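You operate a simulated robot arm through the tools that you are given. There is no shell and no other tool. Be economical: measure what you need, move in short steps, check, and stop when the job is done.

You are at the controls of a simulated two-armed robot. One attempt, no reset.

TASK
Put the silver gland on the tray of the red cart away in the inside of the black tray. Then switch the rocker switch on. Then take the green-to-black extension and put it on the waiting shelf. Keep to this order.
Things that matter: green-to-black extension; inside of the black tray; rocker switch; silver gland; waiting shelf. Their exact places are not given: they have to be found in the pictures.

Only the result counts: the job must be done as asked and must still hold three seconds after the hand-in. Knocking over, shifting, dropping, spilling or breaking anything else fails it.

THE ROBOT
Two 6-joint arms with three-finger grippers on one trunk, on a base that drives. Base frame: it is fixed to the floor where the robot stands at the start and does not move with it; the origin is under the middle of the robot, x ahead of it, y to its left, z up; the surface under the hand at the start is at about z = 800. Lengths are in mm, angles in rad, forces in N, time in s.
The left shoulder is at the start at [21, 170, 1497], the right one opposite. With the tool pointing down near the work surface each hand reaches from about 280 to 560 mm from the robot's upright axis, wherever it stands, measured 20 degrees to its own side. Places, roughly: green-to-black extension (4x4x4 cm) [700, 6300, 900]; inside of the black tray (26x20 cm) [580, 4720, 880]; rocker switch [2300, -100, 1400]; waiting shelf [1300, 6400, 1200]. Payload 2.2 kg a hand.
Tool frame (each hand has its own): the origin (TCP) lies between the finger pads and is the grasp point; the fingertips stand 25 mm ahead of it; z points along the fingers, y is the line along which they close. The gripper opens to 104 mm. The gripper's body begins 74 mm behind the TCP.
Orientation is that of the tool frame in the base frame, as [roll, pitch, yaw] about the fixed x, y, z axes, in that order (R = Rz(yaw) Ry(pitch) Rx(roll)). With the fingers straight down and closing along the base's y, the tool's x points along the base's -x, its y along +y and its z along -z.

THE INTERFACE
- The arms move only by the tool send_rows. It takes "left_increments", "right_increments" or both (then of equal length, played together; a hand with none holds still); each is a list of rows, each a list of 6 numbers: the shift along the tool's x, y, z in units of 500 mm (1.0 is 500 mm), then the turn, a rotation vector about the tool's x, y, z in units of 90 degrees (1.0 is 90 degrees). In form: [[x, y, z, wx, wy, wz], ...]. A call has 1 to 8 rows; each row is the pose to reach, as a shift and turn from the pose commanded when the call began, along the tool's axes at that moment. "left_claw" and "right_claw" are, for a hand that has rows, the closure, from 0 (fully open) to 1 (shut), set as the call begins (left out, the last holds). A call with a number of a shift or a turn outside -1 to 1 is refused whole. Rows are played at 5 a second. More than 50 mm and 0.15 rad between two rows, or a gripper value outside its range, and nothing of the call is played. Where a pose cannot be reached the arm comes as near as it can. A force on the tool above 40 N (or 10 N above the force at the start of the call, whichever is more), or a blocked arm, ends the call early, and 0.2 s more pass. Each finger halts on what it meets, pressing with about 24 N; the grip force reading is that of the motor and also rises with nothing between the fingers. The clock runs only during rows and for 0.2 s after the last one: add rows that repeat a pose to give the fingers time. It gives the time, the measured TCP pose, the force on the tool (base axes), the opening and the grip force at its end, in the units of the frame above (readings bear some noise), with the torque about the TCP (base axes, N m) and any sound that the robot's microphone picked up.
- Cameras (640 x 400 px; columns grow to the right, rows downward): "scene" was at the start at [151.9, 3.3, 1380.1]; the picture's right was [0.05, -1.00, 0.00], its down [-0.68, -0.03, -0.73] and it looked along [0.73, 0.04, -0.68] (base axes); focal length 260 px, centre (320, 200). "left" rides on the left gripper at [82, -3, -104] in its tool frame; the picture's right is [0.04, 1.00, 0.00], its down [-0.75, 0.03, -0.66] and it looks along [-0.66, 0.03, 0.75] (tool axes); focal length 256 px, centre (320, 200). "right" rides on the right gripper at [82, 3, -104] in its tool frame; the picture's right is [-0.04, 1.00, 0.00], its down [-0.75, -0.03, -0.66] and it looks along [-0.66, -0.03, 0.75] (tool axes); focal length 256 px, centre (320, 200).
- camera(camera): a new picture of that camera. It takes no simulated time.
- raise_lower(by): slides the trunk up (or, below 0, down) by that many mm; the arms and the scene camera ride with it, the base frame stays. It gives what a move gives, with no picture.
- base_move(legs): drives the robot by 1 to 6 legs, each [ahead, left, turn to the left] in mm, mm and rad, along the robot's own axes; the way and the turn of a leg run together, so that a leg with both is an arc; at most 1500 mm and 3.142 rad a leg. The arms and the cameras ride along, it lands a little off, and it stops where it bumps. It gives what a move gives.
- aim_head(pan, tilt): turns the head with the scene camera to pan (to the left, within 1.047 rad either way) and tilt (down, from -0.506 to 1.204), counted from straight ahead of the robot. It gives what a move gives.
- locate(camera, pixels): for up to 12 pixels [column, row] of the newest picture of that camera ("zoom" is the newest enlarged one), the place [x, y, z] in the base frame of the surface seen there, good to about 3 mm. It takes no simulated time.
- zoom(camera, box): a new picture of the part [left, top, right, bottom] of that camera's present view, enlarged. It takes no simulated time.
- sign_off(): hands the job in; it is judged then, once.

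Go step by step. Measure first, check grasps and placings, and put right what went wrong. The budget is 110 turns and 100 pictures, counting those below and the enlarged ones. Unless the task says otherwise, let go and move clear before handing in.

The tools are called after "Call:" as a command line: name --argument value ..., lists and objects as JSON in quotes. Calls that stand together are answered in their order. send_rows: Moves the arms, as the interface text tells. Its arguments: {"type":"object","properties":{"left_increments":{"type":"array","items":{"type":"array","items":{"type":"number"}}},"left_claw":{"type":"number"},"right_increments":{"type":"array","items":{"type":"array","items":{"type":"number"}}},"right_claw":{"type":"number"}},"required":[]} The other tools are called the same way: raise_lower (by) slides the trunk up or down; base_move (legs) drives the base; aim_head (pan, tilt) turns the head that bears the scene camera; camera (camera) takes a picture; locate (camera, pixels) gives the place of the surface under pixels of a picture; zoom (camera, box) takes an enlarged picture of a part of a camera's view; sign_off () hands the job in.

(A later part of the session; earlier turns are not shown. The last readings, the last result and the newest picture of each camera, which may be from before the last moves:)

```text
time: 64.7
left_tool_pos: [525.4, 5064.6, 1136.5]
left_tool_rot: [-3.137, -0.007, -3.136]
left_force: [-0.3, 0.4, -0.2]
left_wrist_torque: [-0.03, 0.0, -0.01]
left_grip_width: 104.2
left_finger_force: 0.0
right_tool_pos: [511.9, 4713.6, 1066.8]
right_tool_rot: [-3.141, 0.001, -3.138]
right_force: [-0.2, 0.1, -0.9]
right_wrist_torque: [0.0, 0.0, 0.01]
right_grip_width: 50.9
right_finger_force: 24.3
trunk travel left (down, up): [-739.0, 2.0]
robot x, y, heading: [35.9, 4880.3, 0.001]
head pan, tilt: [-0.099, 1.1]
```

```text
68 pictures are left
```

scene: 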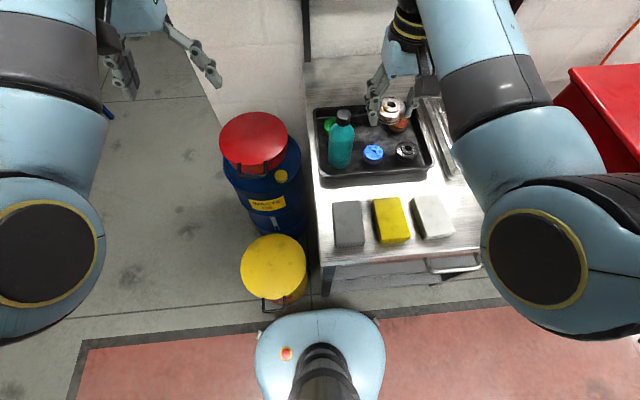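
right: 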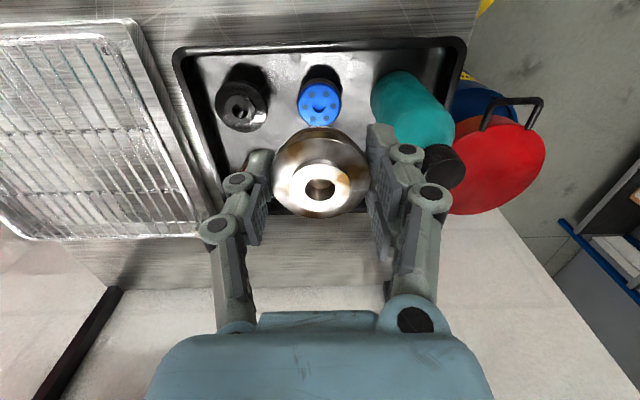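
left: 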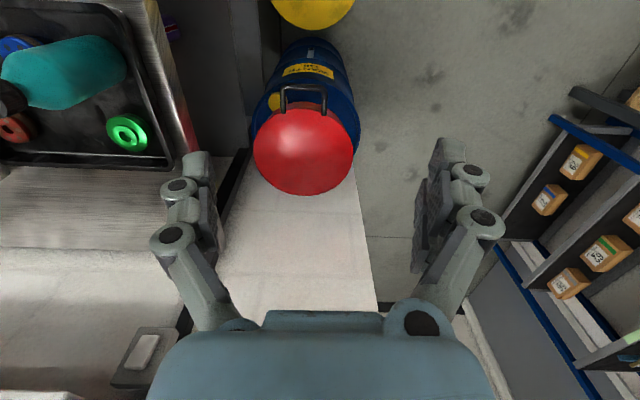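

Now I see black (241,110) and blue (320,103) in front with the bottle beside them, and red and green at the back. I'll measure them all to find the free spot.

Call:
locate --camera "right" --pixels '[[241, 103], [320, 98], [345, 105], [405, 80], [300, 105], [215, 170], [365, 210]]'

Call:
zoom --camera "scene" --box '[296, 80, 456, 180]'

Call:
locate --camera "zoom" --pixels '[[135, 175], [410, 180], [310, 290], [445, 275], [180, 290], [240, 150], [280, 190], [235, 190], [330, 220], [90, 110], [500, 120], [320, 180]]'

Call:
locate --camera "left" --pixels '[[128, 133], [14, 128], [80, 130], [60, 150], [110, 130], [147, 133], [128, 150], [128, 117]]'

```text
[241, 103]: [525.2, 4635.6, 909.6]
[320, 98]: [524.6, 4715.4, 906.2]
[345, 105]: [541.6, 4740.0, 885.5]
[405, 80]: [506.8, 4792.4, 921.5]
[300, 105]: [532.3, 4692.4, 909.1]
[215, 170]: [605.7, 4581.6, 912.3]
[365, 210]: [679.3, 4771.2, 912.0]
```

```text
4.00 times, centred on (376, 130) of scene
```

zoom: 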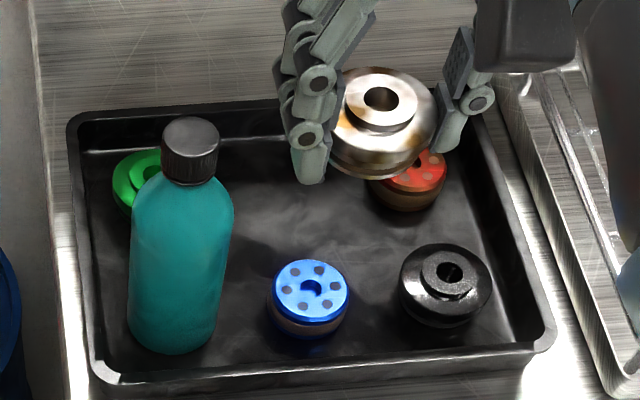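

```text
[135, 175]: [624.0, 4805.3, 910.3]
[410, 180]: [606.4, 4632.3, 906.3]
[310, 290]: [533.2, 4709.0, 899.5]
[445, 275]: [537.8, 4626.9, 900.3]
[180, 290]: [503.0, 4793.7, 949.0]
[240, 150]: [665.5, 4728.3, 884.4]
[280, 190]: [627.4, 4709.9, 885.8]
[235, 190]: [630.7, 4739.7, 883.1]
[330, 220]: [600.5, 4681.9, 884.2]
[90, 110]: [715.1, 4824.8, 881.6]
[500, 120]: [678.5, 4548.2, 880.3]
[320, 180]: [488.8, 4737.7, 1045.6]
```

```text
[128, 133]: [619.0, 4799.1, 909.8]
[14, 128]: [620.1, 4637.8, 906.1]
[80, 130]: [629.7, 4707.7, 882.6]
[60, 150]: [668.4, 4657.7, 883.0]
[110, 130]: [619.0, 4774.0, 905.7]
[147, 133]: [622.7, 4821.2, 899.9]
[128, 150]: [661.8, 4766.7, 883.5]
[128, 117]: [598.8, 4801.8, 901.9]
```

The back centre is free: between red (y≤4657) and green (y≥4773), behind blue (x≤552). The target is about (602, 4715). I'll check the bin-to-base clearance before edging forward.

Call:
zoom --camera "scene" --box '[225, 230, 401, 340]'

Call:
locate --camera "zoom" --pixels '[[170, 290], [200, 310], [155, 280], [230, 310], [300, 295], [345, 288], [560, 330], [520, 305], [140, 355], [360, 220]]'

```text
3.64 times, centred on (313, 285) of scene
```

zoom: 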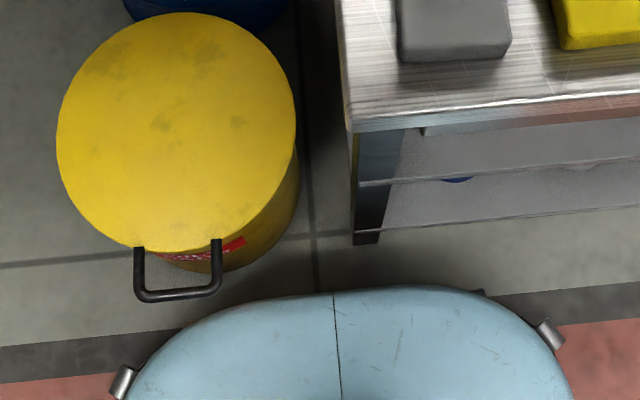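

```text
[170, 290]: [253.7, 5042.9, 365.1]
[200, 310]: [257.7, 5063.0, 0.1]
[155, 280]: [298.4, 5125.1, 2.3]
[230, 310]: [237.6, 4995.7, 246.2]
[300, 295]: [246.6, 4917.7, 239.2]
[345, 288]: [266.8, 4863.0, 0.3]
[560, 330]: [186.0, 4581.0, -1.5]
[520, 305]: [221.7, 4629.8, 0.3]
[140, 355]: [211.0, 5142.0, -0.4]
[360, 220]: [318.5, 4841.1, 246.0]
```

The base front is at about 246 and the bin at about 298, so a further 25 mm is safe. Then I'll reach forward slowly at this height to check that the target is attainable.

Call:
base_move --legs '[[25, 0, 0]]'

Call:
send_rows --right_increments '[[-0.01, 0, 0, 0, 0, 0], [-0.03, 0, 0, 0, 0, 0], [-0.055, 0, 0.0, 0, 0, 0], [-0.08, 0.002, 0, 0, 0, 0], [-0.1, 0.003, 0.0, 0, 0, 0], [-0.12, 0.003, 0.01, 0, 0, 0], [-0.128, 0.003, 0.03, 0, 0, 0], [-0.128, 0.003, 0.03, 0, 0, 0]]'

Call:
camera --camera "right"

```text
time: 65.6
left_tool_pos: [545.4, 5063.7, 1135.9]
left_tool_rot: [-3.14, -0.009, -3.135]
left_force: [1.1, -0.4, 0.7]
left_wrist_torque: [0.05, 0.03, -0.01]
left_grip_width: 103.9
left_finger_force: 0.1
right_tool_pos: [531.8, 4714.2, 1066.3]
right_tool_rot: [-3.14, -0.004, -3.138]
right_force: [1.0, -0.4, -0.9]
right_wrist_torque: [-0.01, 0.01, -0.01]
right_grip_width: 50.9
right_finger_force: 24.2
trunk travel left (down, up): [-739.0, 2.0]
robot x, y, heading: [49.5, 4880.3, 0.005]
head pan, tilt: [-0.099, 1.1]
stopped in leg 1: the robot was blocked; the commanded pose is now the measured one
```

```text
time: 67.4
left_tool_pos: [543.3, 5064.6, 1137.4]
left_tool_rot: [-3.139, -0.008, -3.134]
left_force: [-0.3, 0.1, 0.1]
left_wrist_torque: [-0.01, -0.01, -0.03]
left_grip_width: 104.1
left_finger_force: 0.0
right_tool_pos: [596.2, 4716.0, 1052.8]
right_tool_rot: [-3.14, -0.001, -3.138]
right_force: [0.0, 0.0, -1.7]
right_wrist_torque: [0.0, 0.01, 0.01]
right_grip_width: 51.0
right_finger_force: 23.3
trunk travel left (down, up): [-739.0, 2.0]
robot x, y, heading: [51.6, 4881.9, 0.001]
head pan, tilt: [-0.099, 1.1]
```

```text
65 pictures are left
```

right: 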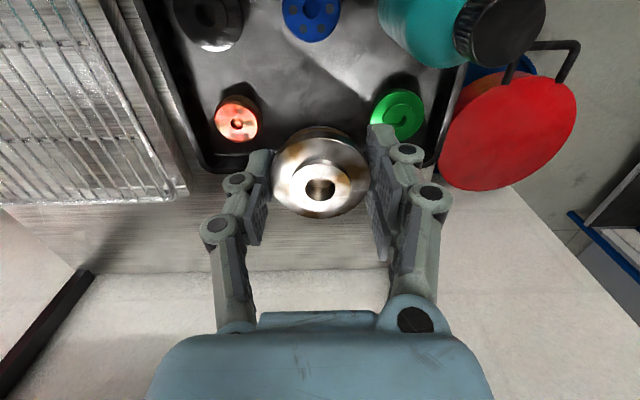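

The drive ended 13 mm short on a bump, so I'll check the bin as well. The hand has reached (596, 4716), and I'll now measure the red and green edges precisely.

Call:
locate --camera "right" --pixels '[[238, 122], [258, 122], [263, 125], [373, 120], [398, 112], [268, 140], [320, 38], [320, 90], [380, 50], [350, 100]]'

Call:
zoom --camera "scene" --box '[225, 230, 401, 340]'

Call:
locate --camera "zoom" --pixels '[[170, 290], [120, 250], [140, 200], [230, 260], [180, 100], [350, 150], [370, 220]]'

```text
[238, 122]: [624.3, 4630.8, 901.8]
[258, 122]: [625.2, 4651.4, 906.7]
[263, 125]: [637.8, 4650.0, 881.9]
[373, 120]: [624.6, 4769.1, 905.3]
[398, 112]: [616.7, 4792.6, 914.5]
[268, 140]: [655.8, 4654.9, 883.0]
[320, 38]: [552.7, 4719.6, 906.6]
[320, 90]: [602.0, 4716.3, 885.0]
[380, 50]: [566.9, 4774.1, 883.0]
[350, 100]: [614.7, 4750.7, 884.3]
```

```text
3.64 times, centred on (313, 285) of scene
```

zoom: 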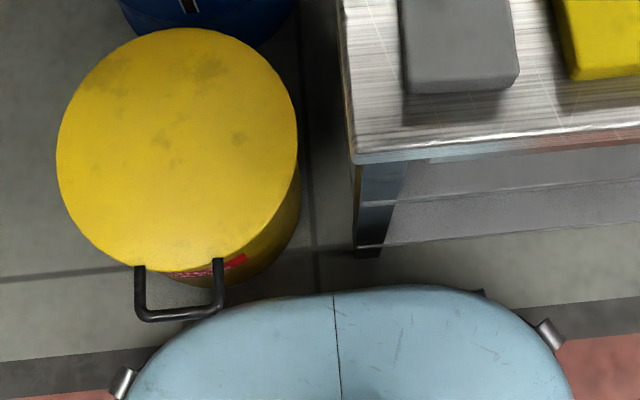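

```text
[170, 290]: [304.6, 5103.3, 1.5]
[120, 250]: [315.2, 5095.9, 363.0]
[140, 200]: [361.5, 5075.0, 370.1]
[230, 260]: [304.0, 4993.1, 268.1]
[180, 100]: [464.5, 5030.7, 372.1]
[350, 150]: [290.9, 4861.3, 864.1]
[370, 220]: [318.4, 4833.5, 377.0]
```

The gap centre is y≈4711 and the bin has not moved. I'll lower the gland in two stages.

Call:
send_rows --right_increments '[[0, -0.004, 0.015, 0, 0, 0], [0, -0.008, 0.04, 0, 0, 0], [0, -0.008, 0.07, 0, 0, 0], [0, -0.008, 0.1, 0, 0, 0], [0, -0.008, 0.13, 0, 0, 0], [0, -0.008, 0.16, 0, 0, 0], [0, -0.008, 0.18, 0, 0, 0], [0, -0.008, 0.18, 0, 0, 0]]'

Call:
camera --camera "right"

```text
time: 69.2
left_tool_pos: [542.6, 5065.5, 1138.2]
left_tool_rot: [-3.138, -0.008, -3.137]
left_force: [0.3, -0.5, 0.1]
left_wrist_torque: [-0.02, -0.01, 0.03]
left_grip_width: 104.0
left_finger_force: 0.2
right_tool_pos: [595.4, 4711.6, 961.5]
right_tool_rot: [-3.139, 0.0, -3.137]
right_force: [-0.2, -0.6, -0.7]
right_wrist_torque: [0.03, 0.04, -0.01]
right_grip_width: 50.8
right_finger_force: 23.8
trunk travel left (down, up): [-739.0, 2.0]
robot x, y, heading: [52.4, 4878.0, 0.004]
head pan, tilt: [-0.099, 1.1]
```

```text
63 pictures are left
```

right: 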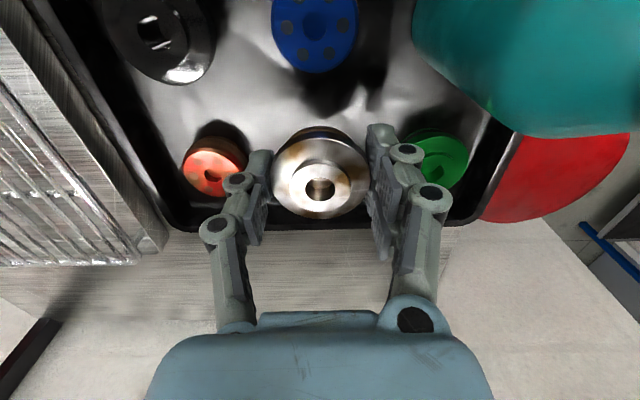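

There is clearance on both sides. I'll lower onto the tray floor slowly.

Call:
send_rows --right_increments '[[0, 0, 0.02, 0, 0, 0], [0, 0, 0.045, 0, 0, 0], [0, 0, 0.068, 0, 0, 0], [0, 0, 0.084, 0, 0, 0], [0, 0, 0.092, 0, 0, 0], [0, 0, 0.097, 0, 0, 0], [0, 0, 0.097, 0, 0, 0]]'

Call:
camera --camera "right"

```text
time: 70.8
left_tool_pos: [544.0, 5066.3, 1137.6]
left_tool_rot: [-3.139, -0.007, -3.136]
left_force: [-0.2, 0.3, 0.2]
left_wrist_torque: [0.03, 0.03, -0.02]
left_grip_width: 104.2
left_finger_force: 0.1
right_tool_pos: [585.6, 4708.6, 920.7]
right_tool_rot: [-3.141, 0.0, -3.139]
right_force: [0.1, 0.2, -0.7]
right_wrist_torque: [0.02, 0.01, -0.01]
right_grip_width: 51.0
right_finger_force: 24.0
right hand out of reach, approached as far as the arm can: row 3, 4, 5, 6, 7
trunk travel left (down, up): [-739.0, 2.0]
robot x, y, heading: [49.9, 4881.0, -0.0]
head pan, tilt: [-0.099, 1.1]
```

```text
62 pictures are left
```

right: 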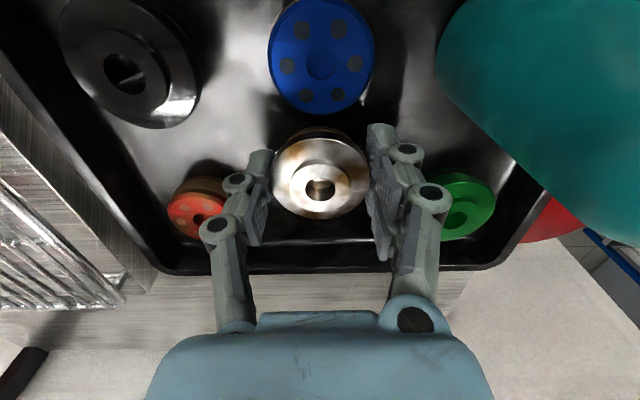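

The arm hit its reach limit at z 920.7, x 586, which still clears blue. I'll lower the last bit with the trunk.

Call:
raise_lower --by -6

Call:
raise_lower --by -3

Call:
camera --camera "right"

```text
time: 71.4
left_tool_pos: [543.2, 5065.5, 1131.5]
left_tool_rot: [-3.137, -0.006, -3.135]
left_force: [0.6, 0.0, -0.5]
left_wrist_torque: [0.01, -0.03, 0.02]
left_grip_width: 103.9
left_finger_force: 0.0
right_tool_pos: [584.6, 4709.3, 915.2]
right_tool_rot: [-3.139, -0.001, -3.137]
right_force: [0.0, -0.4, -0.7]
right_wrist_torque: [0.0, 0.02, -0.01]
right_grip_width: 50.8
right_finger_force: 24.2
trunk travel left (down, up): [-733.0, 8.0]
robot x, y, heading: [51.8, 4884.2, 0.002]
head pan, tilt: [-0.099, 1.1]
```

```text
time: 71.9
left_tool_pos: [542.3, 5064.3, 1128.0]
left_tool_rot: [-3.138, -0.007, -3.134]
left_force: [0.4, -0.4, 0.4]
left_wrist_torque: [-0.01, -0.01, -0.01]
left_grip_width: 103.9
left_finger_force: 0.0
right_tool_pos: [584.6, 4711.3, 912.3]
right_tool_rot: [-3.141, 0.001, -3.137]
right_force: [-0.4, 0.7, -0.3]
right_wrist_torque: [0.04, 0.02, 0.0]
right_grip_width: 51.0
right_finger_force: 23.7
trunk travel left (down, up): [-730.0, 11.0]
robot x, y, heading: [56.7, 4879.1, 0.005]
head pan, tilt: [-0.099, 1.1]
```

```text
61 pictures are left
```

right: 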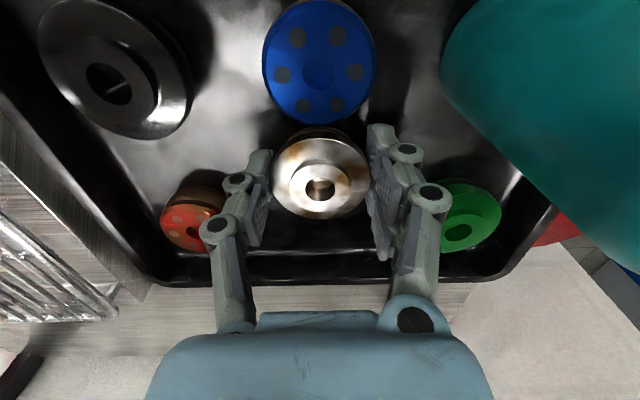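

Tips are about 3 mm above the floor. I'll lower 2 mm more and open just slightly to stay clear of red and green.

Call:
raise_lower --by -2

Call:
send_rows --right_increments '[[0, 0, 0, 0, 0, 0], [0, 0, 0, 0, 0, 0], [0, 0, 0, 0, 0, 0]]' --right_claw 0.42

Call:
camera --camera "right"

```text
time: 72.4
left_tool_pos: [543.6, 5064.0, 1127.1]
left_tool_rot: [-3.138, -0.007, -3.134]
left_force: [-0.3, 0.1, 0.3]
left_wrist_torque: [-0.03, 0.0, -0.02]
left_grip_width: 104.0
left_finger_force: 0.0
right_tool_pos: [585.2, 4710.4, 910.9]
right_tool_rot: [-3.14, 0.002, -3.139]
right_force: [-0.1, -1.3, 5.1]
right_wrist_torque: [0.09, 0.1, 0.02]
right_grip_width: 51.0
right_finger_force: 24.4
trunk travel left (down, up): [-728.0, 13.0]
robot x, y, heading: [49.0, 4882.5, -0.001]
head pan, tilt: [-0.099, 1.1]
```

```text
time: 73.2
left_tool_pos: [542.9, 5065.8, 1126.8]
left_tool_rot: [-3.138, -0.007, -3.135]
left_force: [0.4, 0.2, -0.5]
left_wrist_torque: [0.01, 0.0, 0.02]
left_grip_width: 103.8
left_finger_force: 0.0
right_tool_pos: [585.5, 4711.2, 910.9]
right_tool_rot: [-3.139, -0.001, -3.138]
right_force: [0.0, -0.4, -0.1]
right_wrist_torque: [0.01, -0.04, 0.0]
right_grip_width: 60.3
right_finger_force: 0.1
trunk travel left (down, up): [-728.0, 13.0]
robot x, y, heading: [50.5, 4883.0, 0.0]
head pan, tilt: [-0.099, 1.1]
```

```text
60 pictures are left
```

right: 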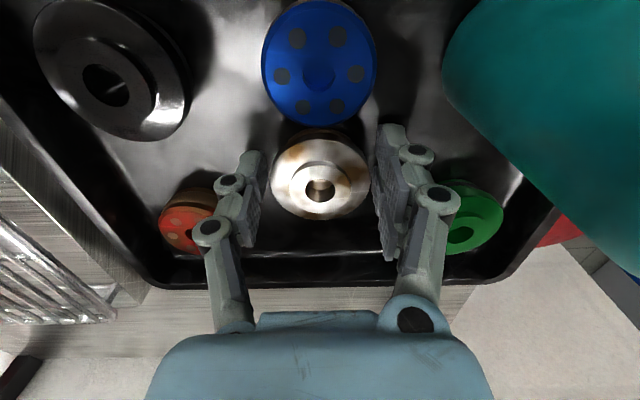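

The floor contact (5 N) and release both went cleanly. I'll lift straight up using the hand, then check.

Call:
raise_lower --by 13

Call:
send_rows --right_increments '[[0.01, 0, -0.04, 0, 0, 0], [0.01, 0, -0.1, 0, 0, 0], [0.01, 0, -0.18, 0, 0, 0], [0.03, 0, -0.26, 0, 0, 0], [0.09, 0, -0.3, 0, 0, 0], [0.15, 0, -0.32, 0, 0, 0], [0.15, 0, -0.32, 0, 0, 0]]'

Call:
camera --camera "right"

```text
time: 73.8
left_tool_pos: [542.4, 5065.5, 1139.2]
left_tool_rot: [-3.137, -0.008, -3.135]
left_force: [-0.5, 0.3, -0.9]
left_wrist_torque: [-0.04, 0.02, 0.0]
left_grip_width: 104.0
left_finger_force: 0.0
right_tool_pos: [585.6, 4710.0, 923.2]
right_tool_rot: [-3.139, 0.0, -3.138]
right_force: [-0.1, -0.4, 0.7]
right_wrist_torque: [0.0, 0.02, 0.0]
right_grip_width: 60.5
right_finger_force: 0.1
trunk travel left (down, up): [-741.0, 0.0]
robot x, y, heading: [53.6, 4881.6, 0.004]
head pan, tilt: [-0.099, 1.1]
```

```text
time: 75.4
left_tool_pos: [542.9, 5066.8, 1139.3]
left_tool_rot: [-3.137, -0.007, -3.134]
left_force: [1.4, 0.1, 0.8]
left_wrist_torque: [-0.03, 0.04, -0.01]
left_grip_width: 104.0
left_finger_force: 0.0
right_tool_pos: [516.2, 4700.3, 1091.0]
right_tool_rot: [-3.119, 0.013, 3.139]
right_force: [0.0, -0.2, 0.7]
right_wrist_torque: [-0.02, 0.02, 0.03]
right_grip_width: 60.3
right_finger_force: 0.1
trunk travel left (down, up): [-741.0, 0.0]
robot x, y, heading: [50.6, 4880.9, 0.004]
head pan, tilt: [-0.099, 1.1]
```

```text
59 pictures are left
```

right: 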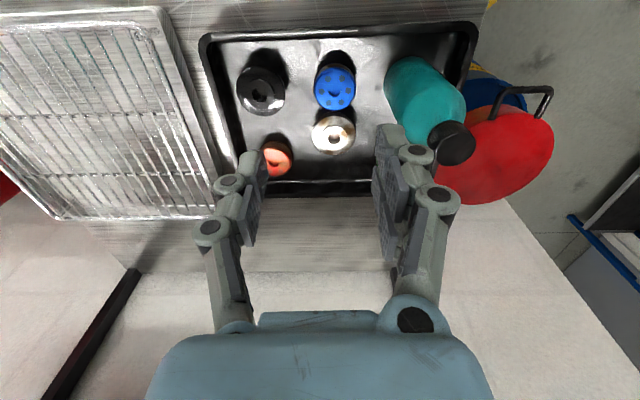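

The gland sits upright in the tray at (333,133) with everything else undisturbed. Next I'll drive back along the aisle to y≈1250 and forward toward the switch area, then look.

Call:
base_move --legs '[[-480, 0, 0], [0, -1250, 0], [0, -1250, 0], [0, -1130, 0]]'

Call:
aim_head --pan -0.3 --tilt 0.2

Call:
camera --camera "scene"

```text
time: 95.5
left_tool_pos: [48.6, 1406.1, 1138.8]
left_tool_rot: [-3.137, -0.007, 3.134]
left_force: [0.4, -0.9, 0.7]
left_wrist_torque: [-0.01, -0.04, -0.02]
left_grip_width: 104.0
left_finger_force: 0.2
right_tool_pos: [10.7, 1040.9, 1084.3]
right_tool_rot: [-3.119, 0.002, 3.127]
right_force: [0.1, -0.1, 0.2]
right_wrist_torque: [-0.04, -0.01, 0.01]
right_grip_width: 60.4
right_finger_force: 0.0
trunk travel left (down, up): [-741.0, 0.0]
robot x, y, heading: [-443.9, 1232.0, -0.007]
head pan, tilt: [-0.099, 1.1]
```

```text
time: 96.7
left_tool_pos: [49.5, 1405.6, 1139.6]
left_tool_rot: [-3.139, -0.008, 3.135]
left_force: [-0.1, -0.6, -0.3]
left_wrist_torque: [0.0, 0.0, -0.02]
left_grip_width: 104.1
left_finger_force: 0.0
right_tool_pos: [11.4, 1040.1, 1084.6]
right_tool_rot: [-3.117, 0.001, 3.126]
right_force: [0.2, 0.3, 0.7]
right_wrist_torque: [-0.02, 0.0, 0.01]
right_grip_width: 60.2
right_finger_force: 0.1
trunk travel left (down, up): [-741.0, 0.0]
robot x, y, heading: [-449.4, 1227.9, -0.006]
head pan, tilt: [-0.3, 0.201]
```

```text
58 pictures are left
```

scene: 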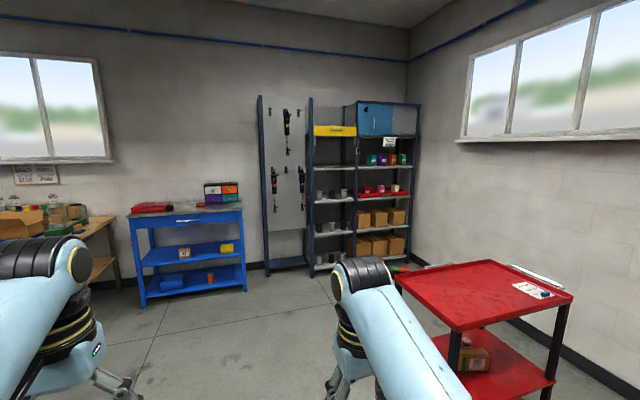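

I'll zoom on the shelving around (360,130) to find the rocker switch.

Call:
zoom --camera "scene" --box '[250, 80, 442, 200]'

Call:
locate --camera "zoom" --pixels '[[390, 120], [440, 130], [465, 205], [480, 265], [450, 375], [210, 200], [280, 165], [560, 250], [40, 100]]'

Call:
locate --camera "scene" --pixels '[[188, 208], [245, 290], [395, 272], [415, 265]]'

```text
3.33 times, centred on (346, 140) of scene
```

zoom: 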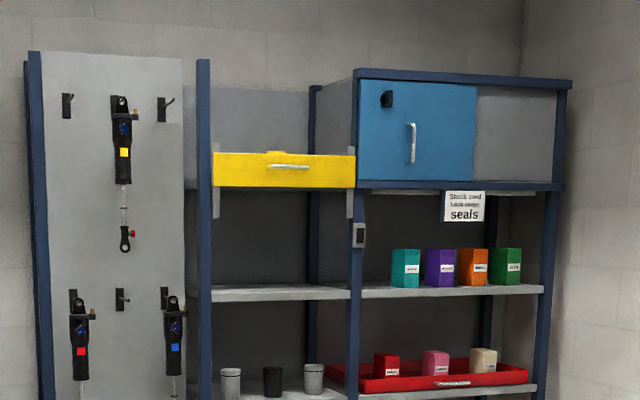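

```text
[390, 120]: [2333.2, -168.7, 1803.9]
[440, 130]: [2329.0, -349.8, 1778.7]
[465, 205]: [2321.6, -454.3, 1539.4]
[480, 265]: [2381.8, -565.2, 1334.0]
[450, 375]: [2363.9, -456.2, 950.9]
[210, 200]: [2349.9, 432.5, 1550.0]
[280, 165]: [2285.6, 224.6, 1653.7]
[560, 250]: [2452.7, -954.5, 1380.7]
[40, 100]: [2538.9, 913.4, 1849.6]
```

```text
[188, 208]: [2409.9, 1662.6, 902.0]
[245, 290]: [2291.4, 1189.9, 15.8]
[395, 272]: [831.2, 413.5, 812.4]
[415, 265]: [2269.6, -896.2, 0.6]
```

The switch is a small plate on the upright at zoom (359,236), about (2320, −70, 1425). I'll drive toward it through the clear floor and look closer.

Call:
base_move --legs '[[1000, 0, 0.006], [1000, 0, 0], [0, -1080, 0]]'

Call:
aim_head --pan -0.2 --tilt 0.1

Call:
camera --camera "scene"

```text
time: 112.1
left_tool_pos: [2086.8, 329.5, 1139.1]
left_tool_rot: [-3.137, -0.006, 3.136]
left_force: [-0.2, 0.1, -0.4]
left_wrist_torque: [-0.02, 0.01, -0.01]
left_grip_width: 104.0
left_finger_force: 0.2
right_tool_pos: [2048.9, -37.2, 1084.3]
right_tool_rot: [-3.117, -0.001, 3.125]
right_force: [-0.1, -0.7, -0.6]
right_wrist_torque: [0.02, 0.01, -0.03]
right_grip_width: 60.2
right_finger_force: 0.1
trunk travel left (down, up): [-741.0, 0.0]
robot x, y, heading: [1593.4, 150.9, -0.014]
head pan, tilt: [-0.3, 0.201]
```

```text
time: 112.7
left_tool_pos: [2087.4, 328.6, 1139.3]
left_tool_rot: [-3.139, -0.007, 3.137]
left_force: [0.1, -0.8, 0.2]
left_wrist_torque: [0.04, -0.01, 0.02]
left_grip_width: 104.1
left_finger_force: 0.1
right_tool_pos: [2049.3, -37.4, 1085.3]
right_tool_rot: [-3.116, -0.001, 3.125]
right_force: [0.0, 0.5, -1.7]
right_wrist_torque: [0.01, -0.01, 0.01]
right_grip_width: 60.0
right_finger_force: 0.1
trunk travel left (down, up): [-741.0, 0.0]
robot x, y, heading: [1591.7, 150.9, -0.009]
head pan, tilt: [-0.201, 0.099]
```

```text
56 pictures are left
```

scene: 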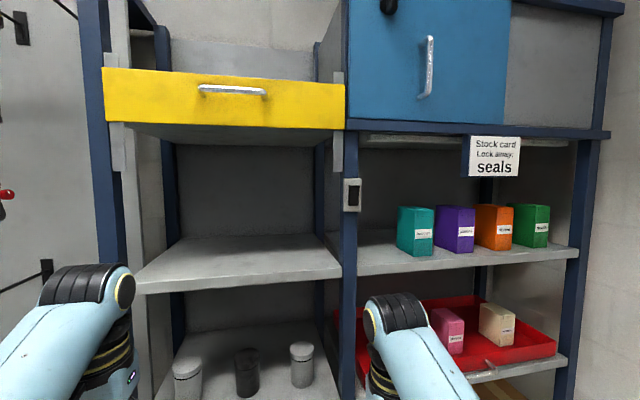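

Call:
zoom --camera "scene" --box '[332, 172, 372, 217]'

Call:
locate --camera "scene" --pixels '[[352, 186], [352, 196], [352, 204], [346, 195], [359, 195], [348, 230], [352, 180], [352, 211], [337, 150], [370, 195]]'

```text
8.89 times, centred on (352, 194) of scene
```

zoom: 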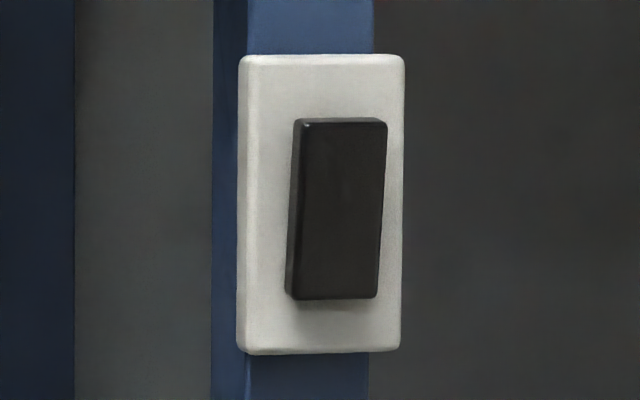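

```text
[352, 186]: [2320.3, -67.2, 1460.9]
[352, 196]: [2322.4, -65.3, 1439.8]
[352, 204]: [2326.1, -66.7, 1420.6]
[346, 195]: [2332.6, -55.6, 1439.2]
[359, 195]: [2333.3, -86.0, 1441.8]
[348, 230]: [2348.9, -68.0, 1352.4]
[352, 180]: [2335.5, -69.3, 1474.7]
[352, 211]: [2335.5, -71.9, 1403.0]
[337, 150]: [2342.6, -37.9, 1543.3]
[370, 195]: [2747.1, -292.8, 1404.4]
```

The rocker is at (2323, −67, 1441). Its top edge (x 2320) stands out further than its bottom (2326), so the top looks like the end to press. I'll confirm with finer points while raising the right hand and turning the fingers forward.

Call:
zoom --camera "scene" --box '[332, 172, 372, 217]'

Call:
locate --camera "zoom" --pixels '[[340, 135], [340, 160], [340, 190], [340, 220], [340, 250], [340, 285], [270, 200], [395, 200], [320, 80], [320, 330]]'

Call:
send_rows --right_increments '[[0, 0, -0.09, 0, -0.09, 0], [0, 0, -0.18, 0, -0.18, 0], [0, 0, -0.27, 0, -0.27, 0], [0, -0.01, -0.36, 0, -0.36, 0], [0, -0.02, -0.45, 0, -0.45, 0], [0, -0.03, -0.54, 0, -0.54, 0], [0, -0.04, -0.63, 0, -0.63, 0], [0, -0.05, -0.72, 0, -0.72, 0]]' --right_claw 1

```text
8.89 times, centred on (352, 194) of scene
```

zoom: 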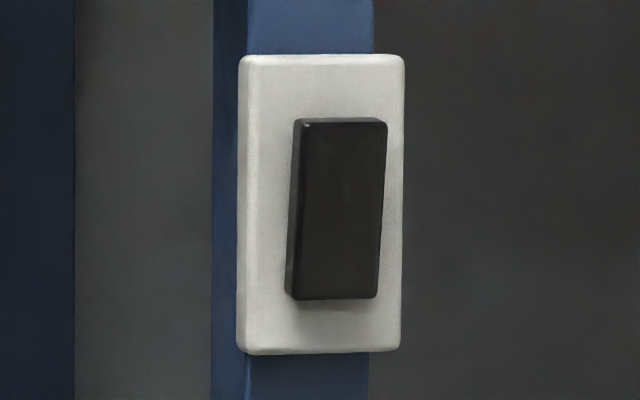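

```text
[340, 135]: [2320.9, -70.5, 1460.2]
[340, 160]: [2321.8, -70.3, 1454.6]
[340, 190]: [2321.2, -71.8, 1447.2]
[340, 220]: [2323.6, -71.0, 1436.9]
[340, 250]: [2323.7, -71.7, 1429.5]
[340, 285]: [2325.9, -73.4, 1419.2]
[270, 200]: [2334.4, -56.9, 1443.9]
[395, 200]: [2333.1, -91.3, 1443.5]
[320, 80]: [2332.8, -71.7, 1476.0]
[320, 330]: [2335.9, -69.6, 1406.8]
```

```text
time: 113.7
left_tool_pos: [2086.7, 329.2, 1139.3]
left_tool_rot: [-3.138, -0.007, 3.136]
left_force: [-1.0, 0.0, -0.9]
left_wrist_torque: [0.03, -0.03, 0.01]
left_grip_width: 104.2
left_finger_force: 0.1
right_tool_pos: [2054.2, -101.6, 1253.6]
right_tool_rot: [-2.922, 0.537, -3.08]
right_force: [0.2, 0.4, -0.1]
right_wrist_torque: [-0.01, -0.01, -0.03]
right_grip_width: 0.0
right_finger_force: 23.7
trunk travel left (down, up): [-741.0, 0.0]
robot x, y, heading: [1593.7, 147.3, -0.013]
head pan, tilt: [-0.201, 0.099]
stopped in row 4 (right hand): the arm was blocked; the commanded pose is now the measured one
```

The rocker's top protrudes by about 5 mm, confirmed. The arm blocked while folded close in, so I'll extend it forward and up and correct the tilt.

Call:
send_rows --right_increments '[[-0.08, -0.005, -0.003, 0, 0, 0], [-0.16, -0.01, -0.007, 0, 0, 0], [-0.24, -0.015, -0.01, 0, 0, 0], [-0.32, -0.02, -0.013, 0, 0, 0], [-0.36, -0.022, -0.014, 0, 0, 0], [-0.36, -0.022, -0.014, 0, 0, 0]]'

Call:
camera --camera "scene"

```text
time: 115.1
left_tool_pos: [2087.4, 329.8, 1140.0]
left_tool_rot: [-3.137, -0.008, 3.137]
left_force: [0.2, 0.1, -0.1]
left_wrist_torque: [0.03, -0.04, 0.02]
left_grip_width: 104.0
left_finger_force: 0.2
right_tool_pos: [2204.0, -98.5, 1352.6]
right_tool_rot: [-2.926, 0.535, -3.079]
right_force: [0.0, 0.3, -0.8]
right_wrist_torque: [0.0, 0.01, -0.01]
right_grip_width: 0.1
right_finger_force: 24.6
trunk travel left (down, up): [-741.0, 0.0]
robot x, y, heading: [1592.9, 147.6, -0.009]
head pan, tilt: [-0.201, 0.099]
```

```text
53 pictures are left
```

scene: 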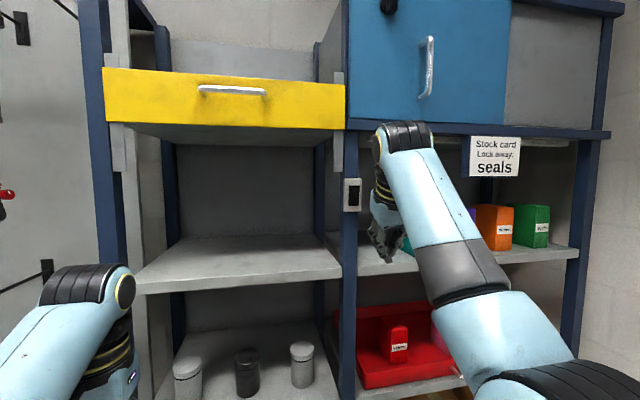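

The hand is now up near the switch with room. I'll back the base 150 mm for a less folded arm, then turn the fingers forward.

Call:
base_move --legs '[[-150, 0, 0.01]]'

Call:
send_rows --right_increments '[[-0.027, 0.006, 0.003, -0.0115, -0.0818, 0.0116], [-0.054, 0.012, 0.006, -0.023, -0.1635, 0.0233], [-0.081, 0.017, 0.009, -0.0345, -0.245, 0.035], [-0.108, 0.023, 0.012, -0.046, -0.327, 0.0465], [-0.134, 0.029, 0.016, -0.0575, -0.409, 0.058], [-0.161, 0.035, 0.019, -0.069, -0.49, 0.07], [-0.188, 0.04, 0.022, -0.0805, -0.572, 0.081], [-0.215, 0.046, 0.025, -0.092, -0.654, 0.093]]'

```text
time: 116.5
left_tool_pos: [1937.9, 333.6, 1139.5]
left_tool_rot: [-3.139, -0.005, -3.14]
left_force: [0.0, -0.6, -0.3]
left_wrist_torque: [-0.01, -0.02, 0.01]
left_grip_width: 103.9
left_finger_force: 0.0
right_tool_pos: [2059.0, -94.2, 1350.9]
right_tool_rot: [-2.923, 0.534, -3.07]
right_force: [0.6, 0.7, -0.4]
right_wrist_torque: [-0.02, 0.01, -0.02]
right_grip_width: 0.0
right_finger_force: 23.0
trunk travel left (down, up): [-741.0, 0.0]
robot x, y, heading: [1444.2, 155.8, -0.002]
head pan, tilt: [-0.201, 0.099]
```

```text
time: 118.3
left_tool_pos: [1939.2, 333.4, 1140.3]
left_tool_rot: [-3.138, -0.006, -3.138]
left_force: [0.0, 0.3, 0.4]
left_wrist_torque: [0.0, -0.01, -0.02]
left_grip_width: 103.9
left_finger_force: 0.0
right_tool_pos: [2159.5, -66.6, 1390.2]
right_tool_rot: [1.466, 1.567, 1.475]
right_force: [-0.4, 0.9, 0.1]
right_wrist_torque: [-0.01, 0.02, 0.03]
right_grip_width: 0.1
right_finger_force: 24.1
trunk travel left (down, up): [-741.0, 0.0]
robot x, y, heading: [1444.4, 152.3, -0.003]
head pan, tilt: [-0.201, 0.099]
```

Fingers point straight ahead at (2159.5, −66.6, 1390). I'll rise to the rocker's upper half and approach to about 12 mm short.

Call:
send_rows --right_increments '[[-0.066, -0.005, 0.03, 0, 0, 0], [-0.13, -0.009, 0.08, 0, 0, 0], [-0.13, -0.009, 0.15, 0, 0, 0], [-0.13, -0.009, 0.2, 0, 0, 0], [-0.13, -0.009, 0.246, 0, 0, 0], [-0.13, -0.009, 0.246, 0, 0, 0]]'

Call:
camera --camera "right"

Call:
camera --camera "scene"

```text
time: 119.7
left_tool_pos: [1938.0, 333.6, 1139.9]
left_tool_rot: [-3.137, -0.007, -3.14]
left_force: [0.1, 0.0, 0.8]
left_wrist_torque: [0.0, -0.01, 0.03]
left_grip_width: 103.8
left_finger_force: 0.0
right_tool_pos: [2283.0, -71.9, 1455.0]
right_tool_rot: [1.494, 1.569, 1.503]
right_force: [0.5, -0.5, 0.0]
right_wrist_torque: [0.01, 0.02, 0.0]
right_grip_width: 0.0
right_finger_force: 24.5
trunk travel left (down, up): [-741.0, 0.0]
robot x, y, heading: [1445.2, 152.4, -0.002]
head pan, tilt: [-0.201, 0.099]
```

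```text
52 pictures are left
```

right: 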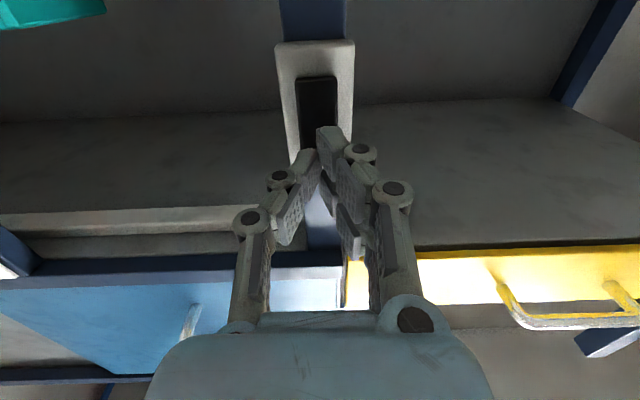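

```text
51 pictures are left
```

scene: 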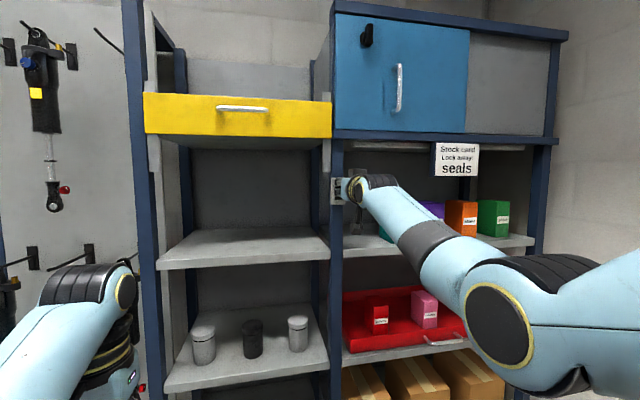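

The fingertips are aligned with the rocker's top end. I'll press forward in small steps.

Call:
send_rows --right_increments '[[0, 0, 0.012, 0, 0, 0], [0, 0, 0.02, 0, 0, 0], [0, 0, 0.026, 0, 0, 0], [0, 0, 0.031, 0, 0, 0], [0, 0, 0.036, 0, 0, 0], [0, 0, 0.04, 0, 0, 0]]'

Call:
send_rows --right_increments '[[0, 0, -0.03, 0, 0, 0], [0, 0, -0.1, 0, 0, 0], [0, 0, -0.15, 0, 0, 0]]'

Call:
camera --camera "right"

```text
time: 121.1
left_tool_pos: [1937.2, 333.5, 1139.9]
left_tool_rot: [-3.137, -0.006, -3.139]
left_force: [1.3, 0.3, 0.0]
left_wrist_torque: [-0.01, -0.02, 0.06]
left_grip_width: 104.0
left_finger_force: 0.1
right_tool_pos: [2299.9, -69.6, 1455.8]
right_tool_rot: [2.179, 1.565, 2.187]
right_force: [-13.5, 1.8, -6.6]
right_wrist_torque: [0.0, 0.39, 0.05]
right_grip_width: 6.1
right_finger_force: 28.6
trunk travel left (down, up): [-741.0, 0.0]
robot x, y, heading: [1446.0, 153.3, -0.0]
head pan, tilt: [-0.201, 0.099]
heard: click
```

```text
time: 121.9
left_tool_pos: [1938.1, 333.8, 1139.2]
left_tool_rot: [-3.139, -0.008, -3.14]
left_force: [-0.5, 0.8, -0.1]
left_wrist_torque: [0.03, 0.03, 0.0]
left_grip_width: 104.2
left_finger_force: 0.0
right_tool_pos: [2229.2, -73.2, 1459.2]
right_tool_rot: [1.532, 1.567, 1.541]
right_force: [-0.1, 0.2, 0.5]
right_wrist_torque: [-0.01, 0.01, 0.01]
right_grip_width: 0.0
right_finger_force: 28.7
trunk travel left (down, up): [-741.0, 0.0]
robot x, y, heading: [1445.3, 148.8, -0.008]
head pan, tilt: [-0.201, 0.099]
```

```text
50 pictures are left
```

right: 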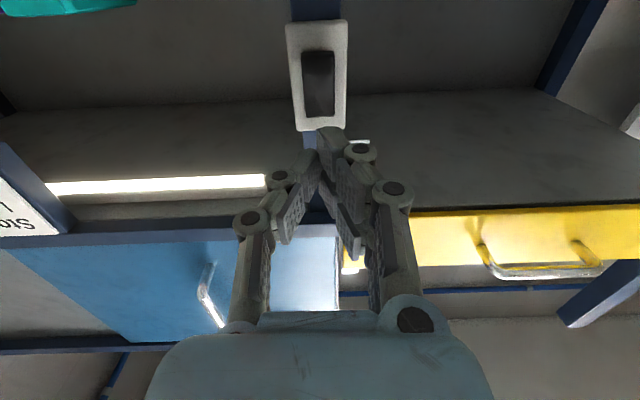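

The click was heard and the lamp strip in the shelf has come on, so the switch is on. I'll back off and fold the right arm to its pointing-down pose.

Call:
base_move --legs '[[-250, 0, 0.005]]'

Call:
send_rows --right_increments '[[0.05, 0, -0.037, 0, 0.083, 0], [0.103, 0, -0.075, 0, 0.167, 0], [0.155, 0, -0.112, 0, 0.25, 0], [0.206, 0, -0.15, 0, 0.333, 0], [0.258, 0, -0.187, 0, 0.417, 0], [0.309, 0, -0.224, 0, 0.5, 0], [0.36, 0, -0.262, 0, 0.583, 0], [0.412, 0, -0.299, 0, 0.667, 0]]'

Call:
send_rows --right_increments '[[0.058, 0, 0.026, 0, 0.083, 0], [0.116, 0, 0.052, 0, 0.167, 0], [0.174, 0, 0.078, 0, 0.25, 0], [0.233, 0, 0.103, 0, 0.333, 0], [0.233, 0, 0.103, 0, 0.333, 0]]' --right_claw 0

Call:
camera --camera "scene"

```text
time: 123.7
left_tool_pos: [1683.6, 338.1, 1139.5]
left_tool_rot: [-3.138, -0.006, -3.129]
left_force: [0.0, -1.1, 0.3]
left_wrist_torque: [-0.01, -0.02, 0.0]
left_grip_width: 103.8
left_finger_force: 0.1
right_tool_pos: [1978.8, -64.4, 1459.2]
right_tool_rot: [1.672, 1.567, 1.693]
right_force: [-0.2, 0.5, -0.3]
right_wrist_torque: [-0.01, 0.02, 0.01]
right_grip_width: 0.0
right_finger_force: 28.8
trunk travel left (down, up): [-741.0, 0.0]
robot x, y, heading: [1193.7, 150.0, 0.009]
head pan, tilt: [-0.201, 0.099]
```

```text
time: 125.5
left_tool_pos: [1683.2, 338.4, 1139.3]
left_tool_rot: [-3.137, -0.006, -3.128]
left_force: [-0.3, 1.4, -0.2]
left_wrist_torque: [0.03, 0.0, 0.0]
left_grip_width: 103.8
left_finger_force: 0.1
right_tool_pos: [1828.4, -68.6, 1249.6]
right_tool_rot: [3.137, 0.52, -3.121]
right_force: [0.4, 0.1, -0.3]
right_wrist_torque: [0.0, 0.0, -0.01]
right_grip_width: 0.0
right_finger_force: 28.0
trunk travel left (down, up): [-741.0, 0.0]
robot x, y, heading: [1189.4, 153.1, 0.008]
head pan, tilt: [-0.201, 0.099]
```

```text
time: 126.7
left_tool_pos: [1684.1, 338.0, 1139.3]
left_tool_rot: [-3.14, -0.008, -3.129]
left_force: [-0.5, 0.8, -0.2]
left_wrist_torque: [0.0, -0.02, -0.01]
left_grip_width: 104.1
left_finger_force: 0.0
right_tool_pos: [1753.0, -68.2, 1149.0]
right_tool_rot: [3.138, -0.003, -3.122]
right_force: [0.6, 0.1, 0.1]
right_wrist_torque: [-0.02, 0.0, -0.03]
right_grip_width: 103.9
right_finger_force: 0.0
trunk travel left (down, up): [-741.0, 0.0]
robot x, y, heading: [1191.5, 149.9, 0.011]
head pan, tilt: [-0.201, 0.099]
```

```text
49 pictures are left
```

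scene: 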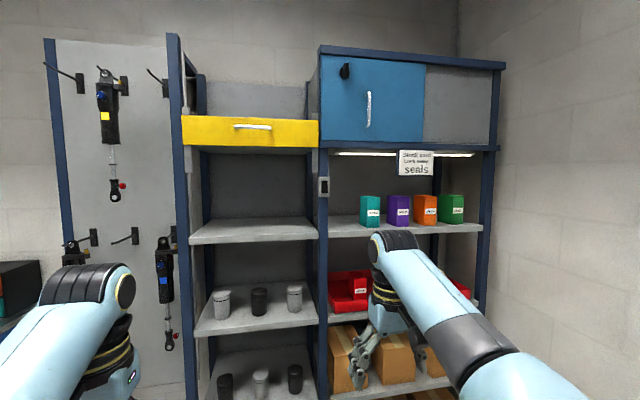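

The lights confirm it. I'll now drive to the far end: left, back to the aisle, turn to face +y and advance.

Call:
base_move --legs '[[80, 0, 0], [0, 1090, 0], [-850, 0, 0], [-850, 0, 0], [0, 0, 0.78], [0, 0, 0.78]]'

Call:
base_move --legs '[[1400, 0, 0], [1400, 0, 0], [1000, 0, 0]]'

Call:
aim_head --pan -0.5 --tilt 0.3

Call:
camera --camera "scene"

```text
time: 145.3
left_tool_pos: [-633.0, 1703.7, 1139.9]
left_tool_rot: [-3.14, -0.007, -1.566]
left_force: [-0.3, 0.2, -0.2]
left_wrist_torque: [0.02, 0.0, -0.02]
left_grip_width: 104.2
left_finger_force: 0.0
right_tool_pos: [-226.3, 1770.8, 1148.3]
right_tool_rot: [3.138, 0.0, -1.555]
right_force: [0.0, -0.1, 0.6]
right_wrist_torque: [-0.02, -0.04, 0.02]
right_grip_width: 104.3
right_finger_force: 0.3
trunk travel left (down, up): [-741.0, 0.0]
robot x, y, heading: [-447.4, 1208.4, 1.573]
head pan, tilt: [-0.201, 0.099]
```

```text
time: 163.5
left_tool_pos: [-668.3, 5476.1, 1140.9]
left_tool_rot: [-3.138, -0.008, -1.551]
left_force: [-0.4, 0.1, 0.0]
left_wrist_torque: [0.03, 0.0, 0.0]
left_grip_width: 103.7
left_finger_force: 0.0
right_tool_pos: [-263.0, 5549.2, 1148.8]
right_tool_rot: [3.139, 0.002, -1.542]
right_force: [-1.2, -0.7, -0.4]
right_wrist_torque: [-0.01, -0.01, 0.01]
right_grip_width: 103.9
right_finger_force: 0.1
trunk travel left (down, up): [-741.0, 0.0]
robot x, y, heading: [-478.6, 4987.7, 1.592]
head pan, tilt: [-0.201, 0.099]
```

```text
time: 164.3
left_tool_pos: [-667.6, 5476.7, 1140.4]
left_tool_rot: [-3.138, -0.007, -1.546]
left_force: [0.5, -0.1, -0.8]
left_wrist_torque: [-0.02, -0.01, 0.02]
left_grip_width: 104.2
left_finger_force: 0.1
right_tool_pos: [-262.2, 5550.0, 1148.6]
right_tool_rot: [3.139, 0.0, -1.54]
right_force: [-0.3, -0.6, -0.8]
right_wrist_torque: [-0.01, 0.0, -0.03]
right_grip_width: 104.3
right_finger_force: 0.2
trunk travel left (down, up): [-741.0, 0.0]
robot x, y, heading: [-479.7, 4986.8, 1.591]
head pan, tilt: [-0.499, 0.3]
```

```text
48 pictures are left
```

scene: 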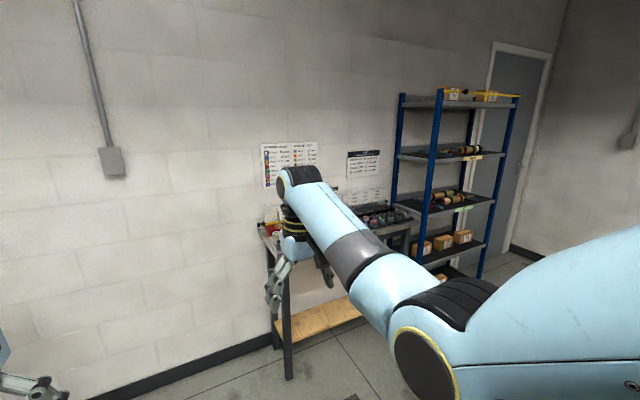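

The bench with the labelled racks is ahead right at (340,215), with the blue shelf rack beyond. I'll move forward and right to stand before the bench.

Call:
base_move --legs '[[430, 0, -0.02], [0, -880, 0]]'

Call:
aim_head --pan -0.3 --tilt 0.35

Call:
camera --camera "scene"

```text
time: 171.6
left_tool_pos: [188.1, 5861.7, 1141.0]
left_tool_rot: [3.099, 0.016, -1.694]
left_force: [-7.9, -2.7, -5.6]
left_wrist_torque: [0.15, -0.75, -0.01]
left_grip_width: 103.8
left_finger_force: 0.1
right_tool_pos: [619.5, 5855.4, 1138.3]
right_tool_rot: [3.139, -0.055, -1.696]
right_force: [2.4, 2.4, -1.9]
right_wrist_torque: [-0.16, 0.21, -0.01]
right_grip_width: 103.7
right_finger_force: 0.1
trunk travel left (down, up): [-741.0, 0.0]
robot x, y, heading: [324.6, 5420.5, 1.435]
head pan, tilt: [-0.499, 0.3]
stopped in leg 2: the robot was blocked; the commanded pose is now the measured one
```

```text
time: 172.3
left_tool_pos: [182.6, 5879.8, 1138.5]
left_tool_rot: [3.107, 0.008, -1.694]
left_force: [-0.3, 0.5, 0.1]
left_wrist_torque: [-0.07, 0.0, -0.02]
left_grip_width: 103.8
left_finger_force: 0.1
right_tool_pos: [609.1, 5874.0, 1136.6]
right_tool_rot: [-3.141, -0.072, -1.692]
right_force: [-0.4, 1.4, -0.5]
right_wrist_torque: [-0.1, 0.01, 0.01]
right_grip_width: 103.8
right_finger_force: 0.1
trunk travel left (down, up): [-741.0, 0.0]
robot x, y, heading: [324.2, 5425.0, 1.441]
head pan, tilt: [-0.3, 0.351]
```

```text
47 pictures are left
```

scene: 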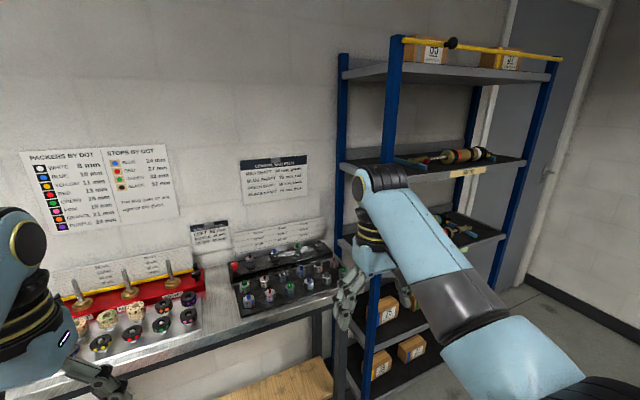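

The drive stopped on a bump and turned me slightly. I'll look down and right to see what I touched.

Call:
aim_head --pan -0.8 --tilt 1.1

Call:
camera --camera "scene"

Call:
camera --camera "right"

Call:
camera --camera "left"

```text
time: 173.4
left_tool_pos: [183.8, 5875.9, 1140.7]
left_tool_rot: [3.107, 0.009, -1.691]
left_force: [0.6, 0.4, -0.4]
left_wrist_torque: [-0.03, -0.01, -0.01]
left_grip_width: 104.0
left_finger_force: 0.1
right_tool_pos: [611.7, 5870.2, 1138.8]
right_tool_rot: [3.141, -0.07, -1.691]
right_force: [-0.3, -0.2, -0.1]
right_wrist_torque: [0.03, -0.02, -0.01]
right_grip_width: 104.0
right_finger_force: 0.1
trunk travel left (down, up): [-741.0, 0.0]
robot x, y, heading: [321.4, 5426.0, 1.439]
head pan, tilt: [-0.799, 1.1]
```

```text
46 pictures are left
```

scene: 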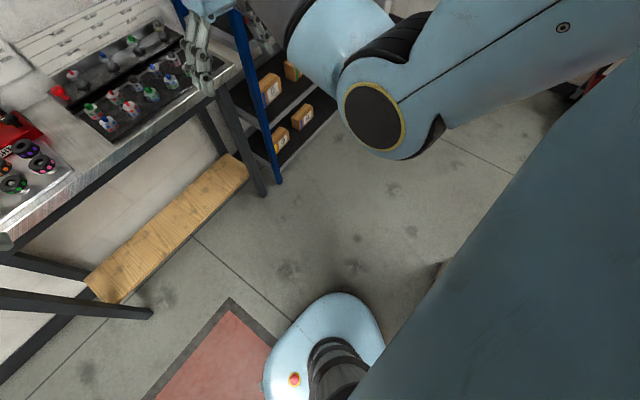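

```text
45 pictures are left
```

right: 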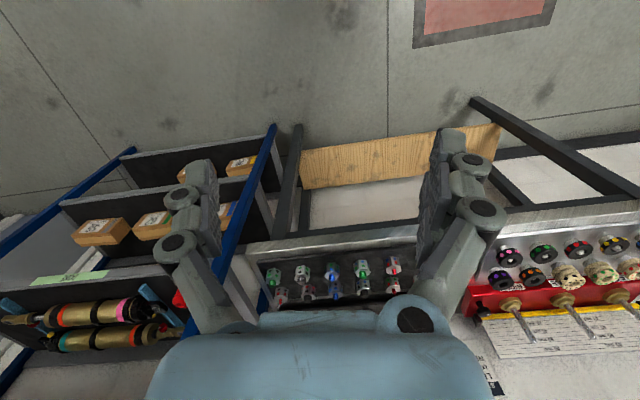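

```text
44 pictures are left
```

left: 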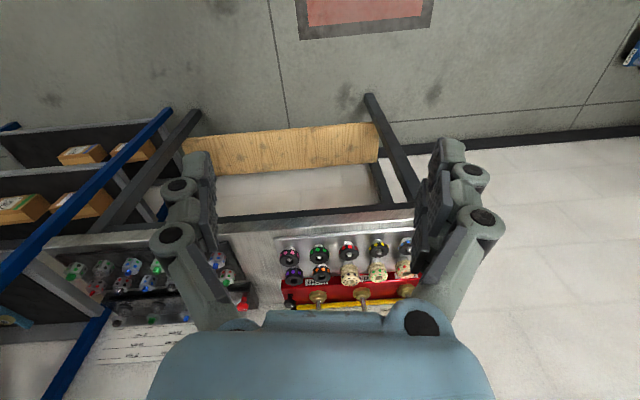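

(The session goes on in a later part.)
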